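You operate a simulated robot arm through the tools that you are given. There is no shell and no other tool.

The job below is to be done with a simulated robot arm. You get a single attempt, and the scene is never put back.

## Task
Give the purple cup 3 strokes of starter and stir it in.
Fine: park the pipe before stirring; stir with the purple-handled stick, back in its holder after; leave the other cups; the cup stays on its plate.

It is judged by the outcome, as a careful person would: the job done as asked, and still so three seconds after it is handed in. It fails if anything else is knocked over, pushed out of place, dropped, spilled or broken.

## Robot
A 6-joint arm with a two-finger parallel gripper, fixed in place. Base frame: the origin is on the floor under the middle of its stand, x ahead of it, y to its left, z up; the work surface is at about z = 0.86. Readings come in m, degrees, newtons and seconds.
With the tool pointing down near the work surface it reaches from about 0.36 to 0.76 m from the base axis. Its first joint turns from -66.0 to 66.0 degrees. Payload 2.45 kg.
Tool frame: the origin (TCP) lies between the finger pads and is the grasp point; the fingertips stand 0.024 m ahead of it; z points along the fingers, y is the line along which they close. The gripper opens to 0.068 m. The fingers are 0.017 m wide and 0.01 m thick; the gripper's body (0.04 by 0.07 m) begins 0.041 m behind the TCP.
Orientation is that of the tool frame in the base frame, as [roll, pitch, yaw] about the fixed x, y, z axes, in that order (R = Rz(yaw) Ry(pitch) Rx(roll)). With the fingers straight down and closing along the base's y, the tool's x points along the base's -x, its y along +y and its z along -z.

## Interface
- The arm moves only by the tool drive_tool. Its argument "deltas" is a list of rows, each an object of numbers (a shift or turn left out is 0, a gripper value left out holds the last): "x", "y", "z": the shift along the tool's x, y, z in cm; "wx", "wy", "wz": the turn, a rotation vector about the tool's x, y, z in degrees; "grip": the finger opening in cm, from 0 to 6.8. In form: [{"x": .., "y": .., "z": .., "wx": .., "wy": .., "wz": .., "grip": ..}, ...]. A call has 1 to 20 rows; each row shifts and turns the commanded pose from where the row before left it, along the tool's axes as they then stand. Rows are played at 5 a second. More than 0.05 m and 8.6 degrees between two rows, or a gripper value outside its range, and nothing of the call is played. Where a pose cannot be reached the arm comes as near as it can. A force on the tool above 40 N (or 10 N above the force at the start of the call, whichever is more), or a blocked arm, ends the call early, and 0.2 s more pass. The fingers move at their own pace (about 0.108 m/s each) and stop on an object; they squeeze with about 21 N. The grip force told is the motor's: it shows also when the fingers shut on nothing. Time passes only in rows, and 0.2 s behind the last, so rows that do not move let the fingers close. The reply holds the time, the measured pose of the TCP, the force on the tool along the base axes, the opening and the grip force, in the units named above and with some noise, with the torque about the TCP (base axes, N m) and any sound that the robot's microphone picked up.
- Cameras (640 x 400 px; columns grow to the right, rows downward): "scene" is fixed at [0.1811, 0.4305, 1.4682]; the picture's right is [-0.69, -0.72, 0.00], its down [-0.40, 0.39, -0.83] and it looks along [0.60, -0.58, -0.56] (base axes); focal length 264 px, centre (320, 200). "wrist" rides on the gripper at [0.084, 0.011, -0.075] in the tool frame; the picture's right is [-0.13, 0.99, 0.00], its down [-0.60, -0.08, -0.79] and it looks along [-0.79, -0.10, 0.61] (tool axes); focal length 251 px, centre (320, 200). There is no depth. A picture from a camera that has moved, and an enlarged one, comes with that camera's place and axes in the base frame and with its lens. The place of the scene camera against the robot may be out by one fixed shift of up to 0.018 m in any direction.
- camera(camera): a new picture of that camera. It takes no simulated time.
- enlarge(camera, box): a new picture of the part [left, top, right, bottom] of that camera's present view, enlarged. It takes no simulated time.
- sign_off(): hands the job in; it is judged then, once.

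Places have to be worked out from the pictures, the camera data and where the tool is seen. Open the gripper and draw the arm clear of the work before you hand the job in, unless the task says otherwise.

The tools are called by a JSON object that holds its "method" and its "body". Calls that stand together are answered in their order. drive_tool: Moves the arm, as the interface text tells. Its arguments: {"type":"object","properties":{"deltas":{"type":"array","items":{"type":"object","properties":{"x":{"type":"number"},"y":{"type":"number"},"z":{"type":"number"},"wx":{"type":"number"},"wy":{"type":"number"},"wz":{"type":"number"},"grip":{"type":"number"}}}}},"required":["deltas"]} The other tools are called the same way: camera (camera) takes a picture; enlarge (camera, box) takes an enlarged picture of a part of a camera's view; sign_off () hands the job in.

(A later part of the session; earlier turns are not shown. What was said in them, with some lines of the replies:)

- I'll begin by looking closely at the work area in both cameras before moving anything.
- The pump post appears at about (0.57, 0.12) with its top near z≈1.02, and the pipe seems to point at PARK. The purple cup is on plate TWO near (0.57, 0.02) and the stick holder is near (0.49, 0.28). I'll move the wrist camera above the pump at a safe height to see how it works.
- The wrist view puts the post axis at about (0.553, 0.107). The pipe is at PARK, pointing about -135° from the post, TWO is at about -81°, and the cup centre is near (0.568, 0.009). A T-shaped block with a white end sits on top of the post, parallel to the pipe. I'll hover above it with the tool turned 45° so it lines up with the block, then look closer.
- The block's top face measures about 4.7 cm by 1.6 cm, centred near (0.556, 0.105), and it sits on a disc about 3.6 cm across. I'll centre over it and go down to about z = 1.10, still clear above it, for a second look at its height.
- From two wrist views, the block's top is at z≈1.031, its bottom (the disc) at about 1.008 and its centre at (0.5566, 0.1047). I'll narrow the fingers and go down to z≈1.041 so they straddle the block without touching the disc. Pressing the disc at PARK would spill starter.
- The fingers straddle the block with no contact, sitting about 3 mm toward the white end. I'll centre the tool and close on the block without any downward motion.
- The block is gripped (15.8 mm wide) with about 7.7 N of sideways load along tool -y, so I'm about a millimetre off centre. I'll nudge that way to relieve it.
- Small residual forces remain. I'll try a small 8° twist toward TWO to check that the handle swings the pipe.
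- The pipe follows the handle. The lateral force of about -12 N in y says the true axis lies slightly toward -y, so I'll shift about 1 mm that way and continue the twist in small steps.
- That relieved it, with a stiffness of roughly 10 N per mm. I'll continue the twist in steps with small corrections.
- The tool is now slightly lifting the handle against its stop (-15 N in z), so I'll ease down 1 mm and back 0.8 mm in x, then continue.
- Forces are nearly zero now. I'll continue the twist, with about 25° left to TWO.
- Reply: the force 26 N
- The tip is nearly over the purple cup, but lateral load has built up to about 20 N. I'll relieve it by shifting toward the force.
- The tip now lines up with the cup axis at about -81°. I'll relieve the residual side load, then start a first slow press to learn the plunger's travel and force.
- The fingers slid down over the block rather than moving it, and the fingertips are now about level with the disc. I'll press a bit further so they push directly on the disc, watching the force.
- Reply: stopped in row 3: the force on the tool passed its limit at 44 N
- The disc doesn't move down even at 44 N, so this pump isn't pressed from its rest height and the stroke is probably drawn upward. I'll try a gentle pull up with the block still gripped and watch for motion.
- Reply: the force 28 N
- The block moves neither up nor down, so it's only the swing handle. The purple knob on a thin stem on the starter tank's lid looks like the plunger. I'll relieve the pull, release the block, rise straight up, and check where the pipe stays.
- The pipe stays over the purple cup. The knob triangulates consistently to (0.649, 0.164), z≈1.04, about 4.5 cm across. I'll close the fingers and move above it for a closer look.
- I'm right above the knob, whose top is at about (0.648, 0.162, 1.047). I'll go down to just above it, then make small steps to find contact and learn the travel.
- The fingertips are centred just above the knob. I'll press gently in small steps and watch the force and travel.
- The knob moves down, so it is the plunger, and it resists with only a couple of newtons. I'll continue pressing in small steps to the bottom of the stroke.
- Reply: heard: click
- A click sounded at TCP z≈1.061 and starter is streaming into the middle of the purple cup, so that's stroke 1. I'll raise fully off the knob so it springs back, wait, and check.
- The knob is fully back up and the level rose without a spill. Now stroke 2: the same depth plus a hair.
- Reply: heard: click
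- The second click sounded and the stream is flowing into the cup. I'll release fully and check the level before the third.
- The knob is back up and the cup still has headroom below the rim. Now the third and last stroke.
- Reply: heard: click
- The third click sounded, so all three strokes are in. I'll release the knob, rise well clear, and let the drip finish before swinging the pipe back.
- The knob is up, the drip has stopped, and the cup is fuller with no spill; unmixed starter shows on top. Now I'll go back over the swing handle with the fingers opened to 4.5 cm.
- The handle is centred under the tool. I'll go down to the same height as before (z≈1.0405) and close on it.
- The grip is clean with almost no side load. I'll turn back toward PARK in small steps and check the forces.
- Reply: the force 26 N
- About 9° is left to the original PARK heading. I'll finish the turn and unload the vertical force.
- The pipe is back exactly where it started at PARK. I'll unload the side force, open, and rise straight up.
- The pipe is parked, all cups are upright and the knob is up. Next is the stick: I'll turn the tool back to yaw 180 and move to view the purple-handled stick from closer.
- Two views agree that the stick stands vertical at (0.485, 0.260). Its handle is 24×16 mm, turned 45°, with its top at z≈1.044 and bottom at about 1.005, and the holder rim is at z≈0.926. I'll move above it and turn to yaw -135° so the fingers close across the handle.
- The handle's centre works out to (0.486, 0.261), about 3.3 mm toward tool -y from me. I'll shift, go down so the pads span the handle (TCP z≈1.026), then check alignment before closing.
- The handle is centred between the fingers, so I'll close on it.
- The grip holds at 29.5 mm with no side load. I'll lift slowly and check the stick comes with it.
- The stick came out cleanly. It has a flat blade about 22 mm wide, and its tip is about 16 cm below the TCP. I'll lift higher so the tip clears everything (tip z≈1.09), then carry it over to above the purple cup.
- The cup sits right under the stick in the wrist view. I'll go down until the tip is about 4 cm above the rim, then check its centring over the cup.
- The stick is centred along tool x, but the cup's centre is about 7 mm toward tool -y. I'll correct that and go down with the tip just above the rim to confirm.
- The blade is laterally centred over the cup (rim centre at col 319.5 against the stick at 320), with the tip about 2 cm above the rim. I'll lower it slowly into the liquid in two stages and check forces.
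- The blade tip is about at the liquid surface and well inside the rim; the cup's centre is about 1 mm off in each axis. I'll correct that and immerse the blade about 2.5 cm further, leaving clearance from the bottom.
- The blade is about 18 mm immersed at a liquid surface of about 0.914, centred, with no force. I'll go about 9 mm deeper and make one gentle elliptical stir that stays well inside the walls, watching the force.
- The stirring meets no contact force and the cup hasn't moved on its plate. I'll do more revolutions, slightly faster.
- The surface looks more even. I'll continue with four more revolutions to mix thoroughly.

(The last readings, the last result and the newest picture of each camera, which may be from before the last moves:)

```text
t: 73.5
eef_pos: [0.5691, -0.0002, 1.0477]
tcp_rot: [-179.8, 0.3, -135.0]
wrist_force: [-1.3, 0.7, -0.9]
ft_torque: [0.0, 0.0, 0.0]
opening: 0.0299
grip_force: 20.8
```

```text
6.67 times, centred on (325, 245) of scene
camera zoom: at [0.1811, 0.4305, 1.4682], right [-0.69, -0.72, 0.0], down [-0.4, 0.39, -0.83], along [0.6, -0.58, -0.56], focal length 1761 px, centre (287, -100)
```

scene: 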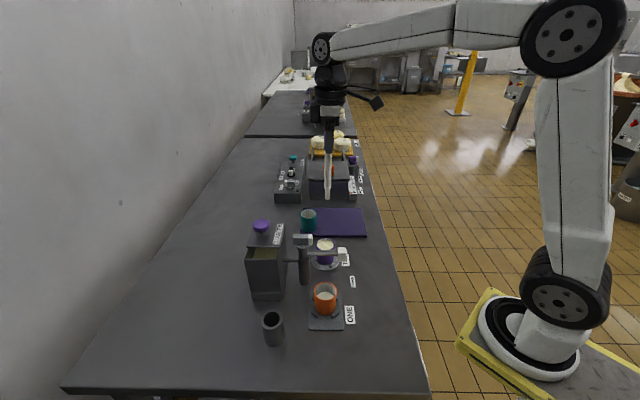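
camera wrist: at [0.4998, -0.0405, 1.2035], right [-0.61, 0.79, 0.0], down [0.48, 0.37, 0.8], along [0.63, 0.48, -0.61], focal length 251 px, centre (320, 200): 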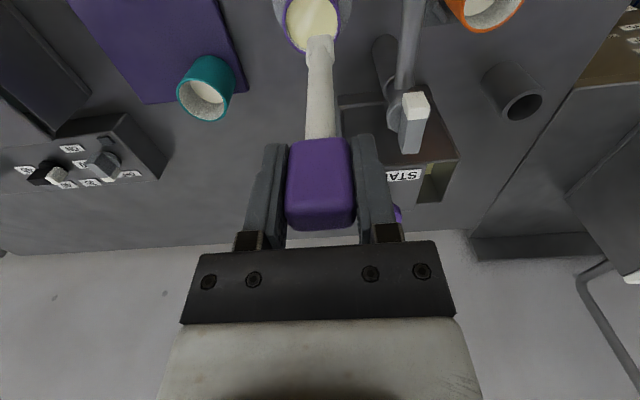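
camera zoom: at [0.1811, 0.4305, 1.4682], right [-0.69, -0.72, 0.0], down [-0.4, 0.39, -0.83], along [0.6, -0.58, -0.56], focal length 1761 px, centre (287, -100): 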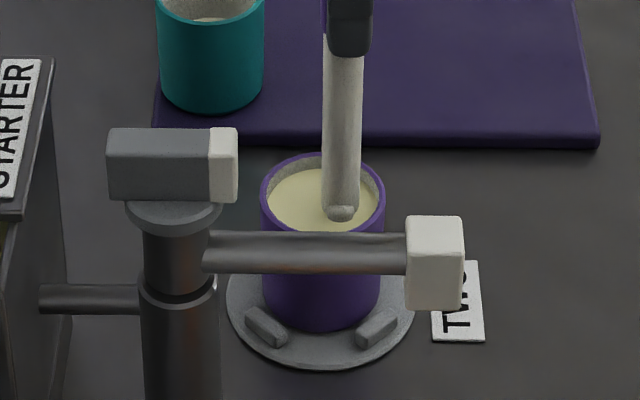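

The liquid now looks uniform. I'll do two more turns in the opposite direction for good measure, then return to the cup's centre.

{"method": "drive_tool", "body": {"deltas": [{"x": -0.234, "y": -0.424}, {"x": -0.566, "y": -0.176}, {"x": -0.566, "y": 0.176}, {"x": -0.234, "y": 0.424}, {"x": 0.234, "y": 0.424}, {"x": 0.566, "y": 0.176}, {"x": 0.566, "y": -0.176}, {"x": 0.234, "y": -0.424}, {"x": -0.234, "y": -0.424}, {"x": -0.566, "y": -0.176}, {"x": -0.566, "y": 0.176}, {"x": -0.234, "y": 0.424}, {"x": 0.234, "y": 0.424}, {"x": 0.566, "y": 0.176}, {"x": 0.566, "y": -0.176}, {"x": 0.234, "y": -0.424}, {"x": -0.4}, {"x": -0.4}, {}]}}

{"method": "drive_tool", "body": {"deltas": [{"z": -0.5}, {"z": -0.5}, {"z": -0.5}, {"z": -0.5}, {"z": -0.5}, {"z": -0.5}, {"z": -0.5}, {"z": -0.5}, {"z": -0.5}, {}, {}, {}, {}, {}]}}

{"method": "enlarge", "body": {"camera": "scene", "box": [295, 215, 355, 275]}}

{"method": "enlarge", "body": {"camera": "wrist", "box": [240, 0, 400, 140]}}

```text
t: 77.5
eef_pos: [0.5735, 0.0082, 1.0488]
tcp_rot: [-179.9, 0.2, -134.9]
wrist_force: [0.3, 0.5, -1.1]
ft_torque: [-0.01, 0.02, 0.02]
opening: 0.0296
grip_force: 20.9
```

```text
t: 80.5
eef_pos: [0.5756, 0.008, 1.0911]
tcp_rot: [-179.9, 0.2, -135.0]
wrist_force: [0.6, -0.1, -0.5]
ft_torque: [-0.02, 0.01, 0.02]
opening: 0.0297
grip_force: 21.0
```

```text
6.67 times, centred on (325, 245) of scene
camera zoom: at [0.1811, 0.4305, 1.4682], right [-0.69, -0.72, 0.0], down [-0.4, 0.39, -0.83], along [0.6, -0.58, -0.56], focal length 1761 px, centre (287, -100)
```

zoom: 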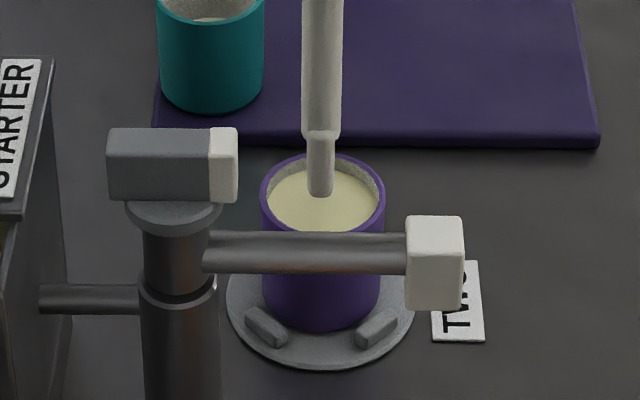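

```text
2.86 times, centred on (320, 70) of wrist
camera zoom: at [0.5073, -0.0442, 1.166], right [-0.61, 0.79, 0.0], down [0.48, 0.37, 0.8], along [0.63, 0.48, -0.61], focal length 718 px, centre (320, 571)
```

zoom: 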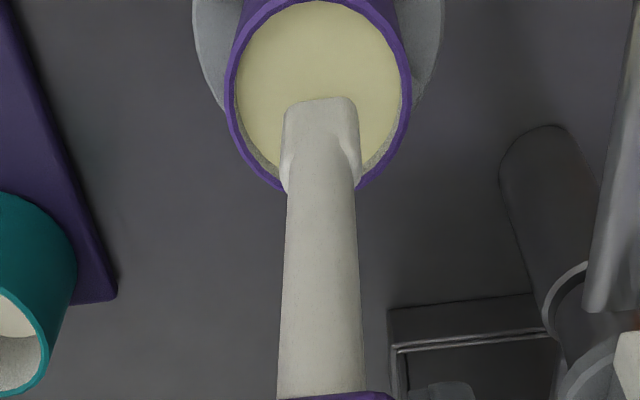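

The mix is an even colour and the blade is clear of the liquid inside the rim. I'll wait for any drip to fall back into the cup, lift slowly, and pause again.

{"method": "drive_tool", "body": {"deltas": [{}, {}, {}, {}, {}, {}, {}, {}, {}, {}, {"z": -1}, {"z": -1}, {"z": -1}, {}, {}, {}, {}, {}]}}

{"method": "enlarge", "body": {"camera": "scene", "box": [295, 205, 355, 265]}}

```text
t: 84.3
eef_pos: [0.5757, 0.0079, 1.1215]
tcp_rot: [-179.9, 0.2, -134.9]
wrist_force: [0.0, -0.9, 0.2]
ft_torque: [0.02, 0.0, 0.02]
opening: 0.0296
grip_force: 20.8
```

```text
6.67 times, centred on (325, 235) of scene
camera zoom: at [0.1811, 0.4305, 1.4682], right [-0.69, -0.72, 0.0], down [-0.4, 0.39, -0.83], along [0.6, -0.58, -0.56], focal length 1761 px, centre (287, -33)
```

zoom: 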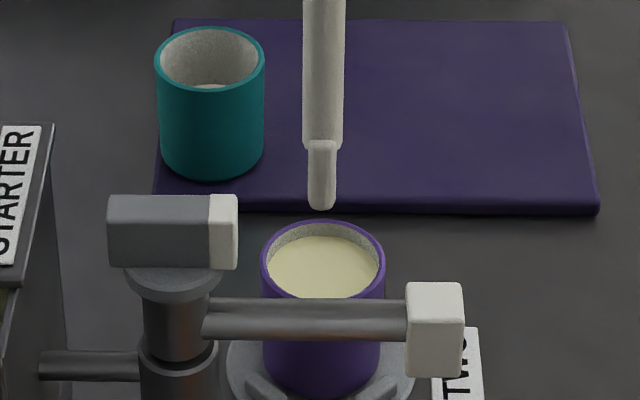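

There's no drip and the cup is still in place. I'll lift to the transit height and carry the stick back over its holder along the same path.

{"method": "drive_tool", "body": {"deltas": [{"z": -3}, {"z": -3}, {"z": -3}, {"z": -3.7}, {}, {"x": -1.4575, "y": 3.01625}, {"x": -1.4575, "y": 3.01625}, {"x": -1.4575, "y": 3.01625}, {"x": -1.4575, "y": 3.01625}, {"x": -1.4575, "y": 3.01625}, {"x": -1.4575, "y": 3.01625}, {"x": -1.4575, "y": 3.01625}, {"x": -1.4575, "y": 3.01625}, {}, {}]}}

{"method": "camera", "body": {"camera": "wrist"}}

{"method": "camera", "body": {"camera": "scene"}}

```text
t: 87.5
eef_pos: [0.4846, 0.2588, 1.251]
tcp_rot: [-180.0, 0.3, -134.9]
wrist_force: [0.0, 0.5, -0.3]
ft_torque: [-0.01, -0.03, 0.02]
opening: 0.0294
grip_force: 20.9
```

```text
taken
camera wrist: at [0.4171, 0.2067, 1.326], right [-0.61, 0.79, 0.0], down [0.48, 0.37, 0.8], along [0.63, 0.48, -0.61], focal length 251 px, centre (320, 200)
```

wrist: 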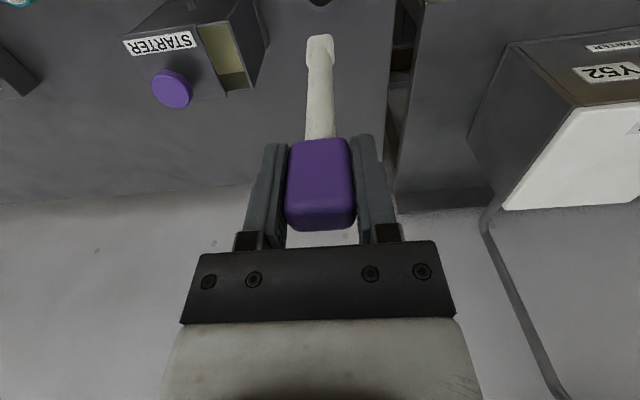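

```text
taken
```

scene: 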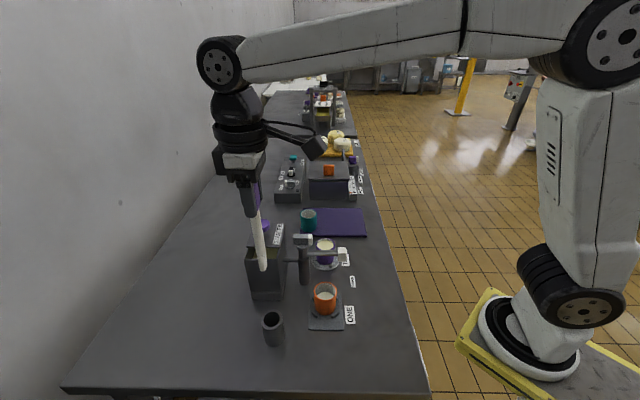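

I'm back above the holder. I'll go down until the tip is just above the holder's rim and check alignment before inserting.

{"method": "drive_tool", "body": {"deltas": [{"z": 3}, {"z": 3}, {"z": 3}, {"z": 3}, {"z": 2}, {}]}}

{"method": "enlarge", "body": {"camera": "wrist", "box": [270, 0, 370, 140]}}

{"method": "enlarge", "body": {"camera": "scene", "box": [240, 260, 310, 350]}}

```text
t: 88.9
eef_pos: [0.4876, 0.2617, 1.1083]
tcp_rot: [-179.9, 0.2, -135.0]
wrist_force: [-0.2, 0.2, 0.0]
ft_torque: [-0.03, 0.03, -0.04]
opening: 0.0296
grip_force: 21.0
```

```text
2.86 times, centred on (320, 70) of wrist
camera zoom: at [0.4201, 0.209, 1.1835], right [-0.61, 0.79, 0.0], down [0.48, 0.37, 0.8], along [0.63, 0.48, -0.61], focal length 718 px, centre (320, 571)
```

zoom: 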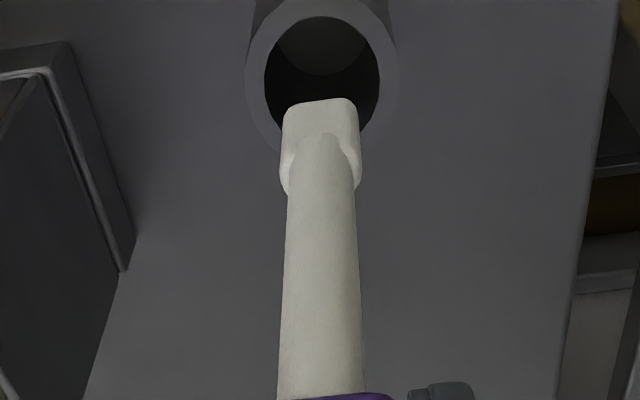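

```text
4.44 times, centred on (275, 305) of scene
camera zoom: at [0.1811, 0.4305, 1.4682], right [-0.69, -0.72, 0.0], down [-0.4, 0.39, -0.83], along [0.6, -0.58, -0.56], focal length 1174 px, centre (520, -267)
```

zoom: 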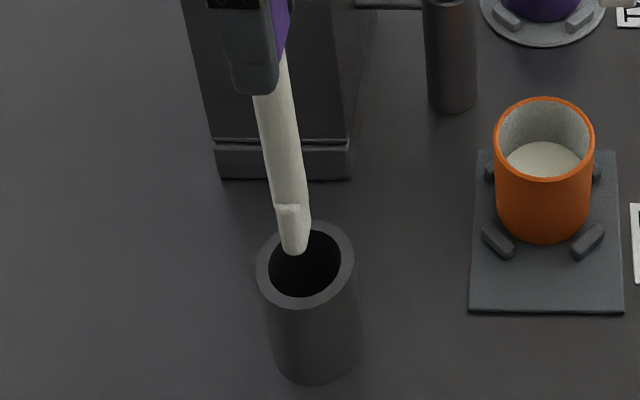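

The alignment matches the lift-out view, with the hole centred on the blade. I'll insert it, stopping 7 mm short first to check forces.

{"method": "drive_tool", "body": {"deltas": [{"z": 1.5}, {"z": 1.5}, {"z": 1.5}, {"z": 1.5}, {"z": 1.5}, {}]}}

{"method": "enlarge", "body": {"camera": "wrist", "box": [240, 0, 400, 240]}}

```text
t: 90.3
eef_pos: [0.4865, 0.2609, 1.0339]
tcp_rot: [-179.8, 0.2, -135.0]
wrist_force: [-0.3, -0.2, 0.3]
ft_torque: [0.04, -0.02, 0.02]
opening: 0.0292
grip_force: 21.1
```

```text
1.67 times, centred on (320, 120) of wrist
camera zoom: at [0.419, 0.2083, 1.1081], right [-0.61, 0.79, 0.0], down [0.48, 0.37, 0.8], along [0.63, 0.48, -0.61], focal length 419 px, centre (320, 333)
```

zoom: 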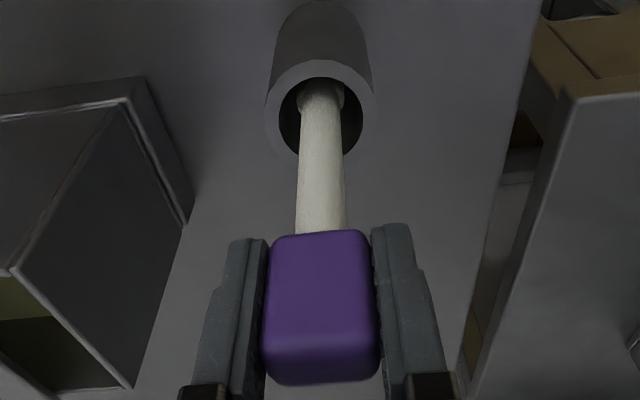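

It's going in freely with zero force. I'll lower the last 7 mm to the original seating depth, then check before releasing.

{"method": "drive_tool", "body": {"deltas": [{"z": 0.3}, {"z": 0.3}, {"z": 0.1}, {}]}}

```text
t: 91.3
eef_pos: [0.4861, 0.2604, 1.026]
tcp_rot: [-179.9, 0.2, -135.0]
wrist_force: [0.5, 0.0, 0.0]
ft_torque: [0.02, 0.03, 0.03]
opening: 0.0292
grip_force: 20.8
```

The stick is back at its original depth and position (TCP 0.486, 0.260, 1.026). I'll open the fingers and check it stands as before.

{"method": "drive_tool", "body": {"deltas": [{"grip": 3.3}, {"grip": 3.8}, {"grip": 4.5}, {}, {}]}}

{"method": "camera", "body": {"camera": "wrist"}}

{"method": "enlarge", "body": {"camera": "scene", "box": [240, 250, 310, 350]}}

```text
t: 92.5
eef_pos: [0.487, 0.2612, 1.0265]
tcp_rot: [-179.9, 0.2, -135.0]
wrist_force: [0.3, -0.4, 0.3]
ft_torque: [0.01, -0.02, -0.01]
opening: 0.0452
grip_force: 0.0
```

```text
taken
camera wrist: at [0.4193, 0.2085, 1.1015], right [-0.61, 0.79, 0.0], down [0.48, 0.37, 0.8], along [0.63, 0.48, -0.61], focal length 251 px, centre (320, 200)
```

wrist: 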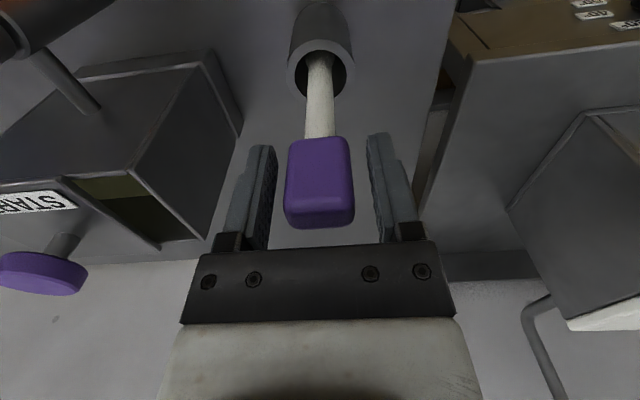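

```text
4.00 times, centred on (275, 300) of scene
camera zoom: at [0.1811, 0.4305, 1.4682], right [-0.69, -0.72, 0.0], down [-0.4, 0.39, -0.83], along [0.6, -0.58, -0.56], focal length 1056 px, centre (500, -200)
```

zoom: 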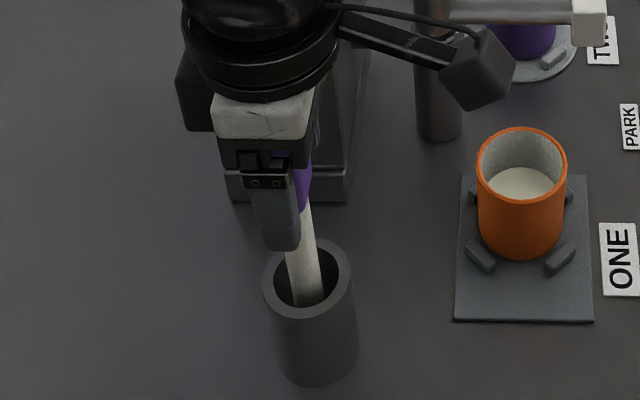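

The stick stands in its holder just as it did at first. I'll rise straight up, open the gripper fully, and draw the arm back clear of the work.

{"method": "drive_tool", "body": {"deltas": [{"grip": 5.5}, {"z": -2}, {"z": -3}, {"z": -4}, {"z": -4}, {"z": -4}, {"z": -4, "grip": 6.8}, {"x": 2, "y": -2, "z": -2}, {"x": 2, "y": -2, "z": -2}, {"x": 2, "y": -2, "z": -2}, {"x": 2, "y": -2}, {}, {}]}}

{"method": "camera", "body": {"camera": "scene"}}

{"method": "enlarge", "body": {"camera": "scene", "box": [230, 205, 370, 350]}}

{"method": "camera", "body": {"camera": "wrist"}}

```text
t: 95.3
eef_pos: [0.4848, 0.148, 1.2952]
tcp_rot: [-180.0, 0.2, -134.9]
wrist_force: [-0.1, 1.1, 0.3]
ft_torque: [-0.02, -0.05, 0.0]
opening: 0.0681
grip_force: 0.1
```

```text
taken
```

scene: 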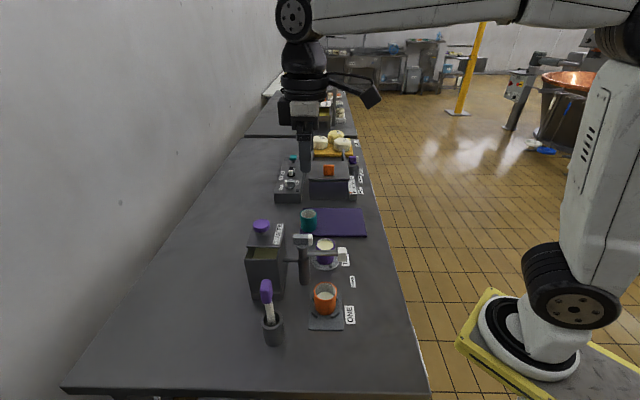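

```text
2.76 times, centred on (300, 278) of scene
camera zoom: at [0.1811, 0.4305, 1.4682], right [-0.69, -0.72, 0.0], down [-0.4, 0.39, -0.83], along [0.6, -0.58, -0.56], focal length 728 px, centre (375, -14)
```

zoom: 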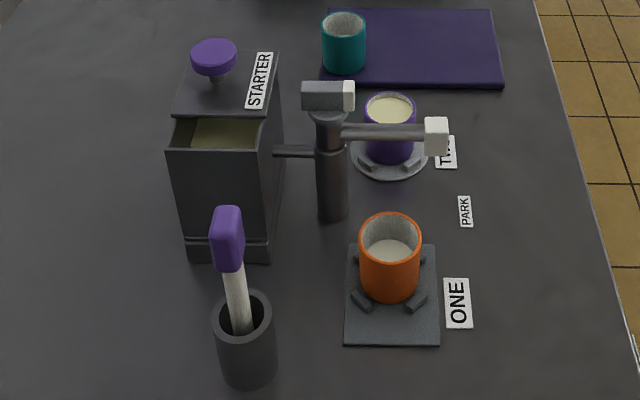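

```text
taken
camera wrist: at [0.4167, 0.0962, 1.3705], right [-0.61, 0.79, 0.0], down [0.48, 0.37, 0.8], along [0.63, 0.48, -0.61], focal length 251 px, centre (320, 200)
```

wrist: 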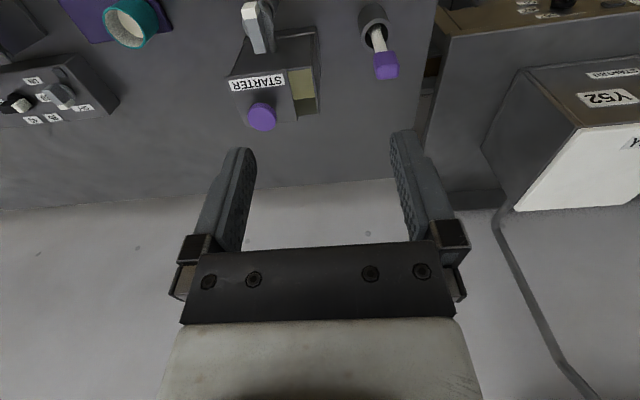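

Everything looks right. I'll compare the parked pipe with my first close-up using the same crop, to be sure it's fully at PARK, and check the cup and the table for spills.

{"method": "enlarge", "body": {"camera": "scene", "box": [270, 215, 370, 295]}}

{"method": "enlarge", "body": {"camera": "scene", "box": [220, 200, 380, 360]}}

```text
5.00 times, centred on (320, 255) of scene
camera zoom: at [0.1811, 0.4305, 1.4682], right [-0.69, -0.72, 0.0], down [-0.4, 0.39, -0.83], along [0.6, -0.58, -0.56], focal length 1320 px, centre (320, -75)
```

zoom: 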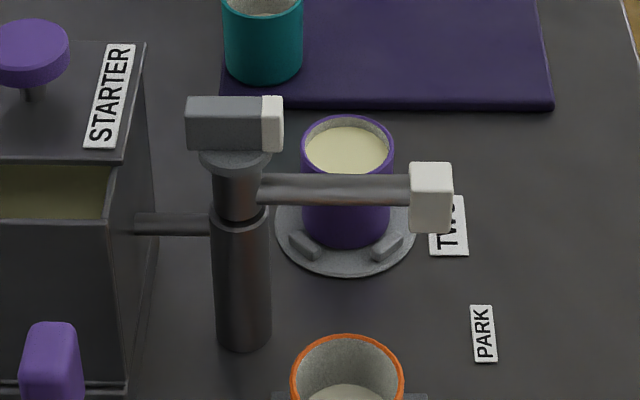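

```text
2.50 times, centred on (300, 280) of scene
camera zoom: at [0.1811, 0.4305, 1.4682], right [-0.69, -0.72, 0.0], down [-0.4, 0.39, -0.83], along [0.6, -0.58, -0.56], focal length 660 px, centre (370, 0)
```

zoom: 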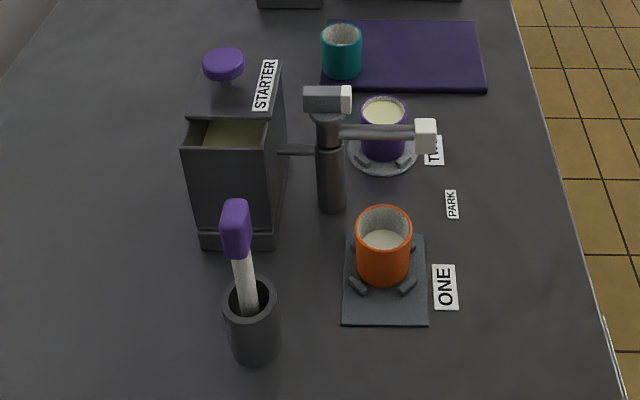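

The pipe, handle, holder, stick and all the cups match the first pictures to the pixel. The purple cup holds an evenly mixed, fuller liquid and there are no spills. The gripper is open and clear, so I'm handing the job in.

{"method": "sign_off", "body": {}}

```text
The job is handed in.
```

The purple cup got its 3 strokes of starter and has been stirred in, and the job is handed in.

- **Strokes:** I swung the pipe over the purple cup and pressed the pump knob three times. Each press clicked and sent a stream into the cup.
- **Order:** I parked the pipe before stirring, and it matches its starting position in the pictures.
- **Stirring:** I stirred with the purple-handled stick for nine turns, until the liquid looked an even colour. I let it drip over the cup, and it is back standing in its holder.
- **Everything else:** The purple cup stayed on its plate and the other cups are where they were. I saw no spills in the final pictures.

Before finding that the knob is the pump, I pressed and pulled on the pipe's swing handle, at up to 44 N. It didn't move, and I saw no sign of damage.
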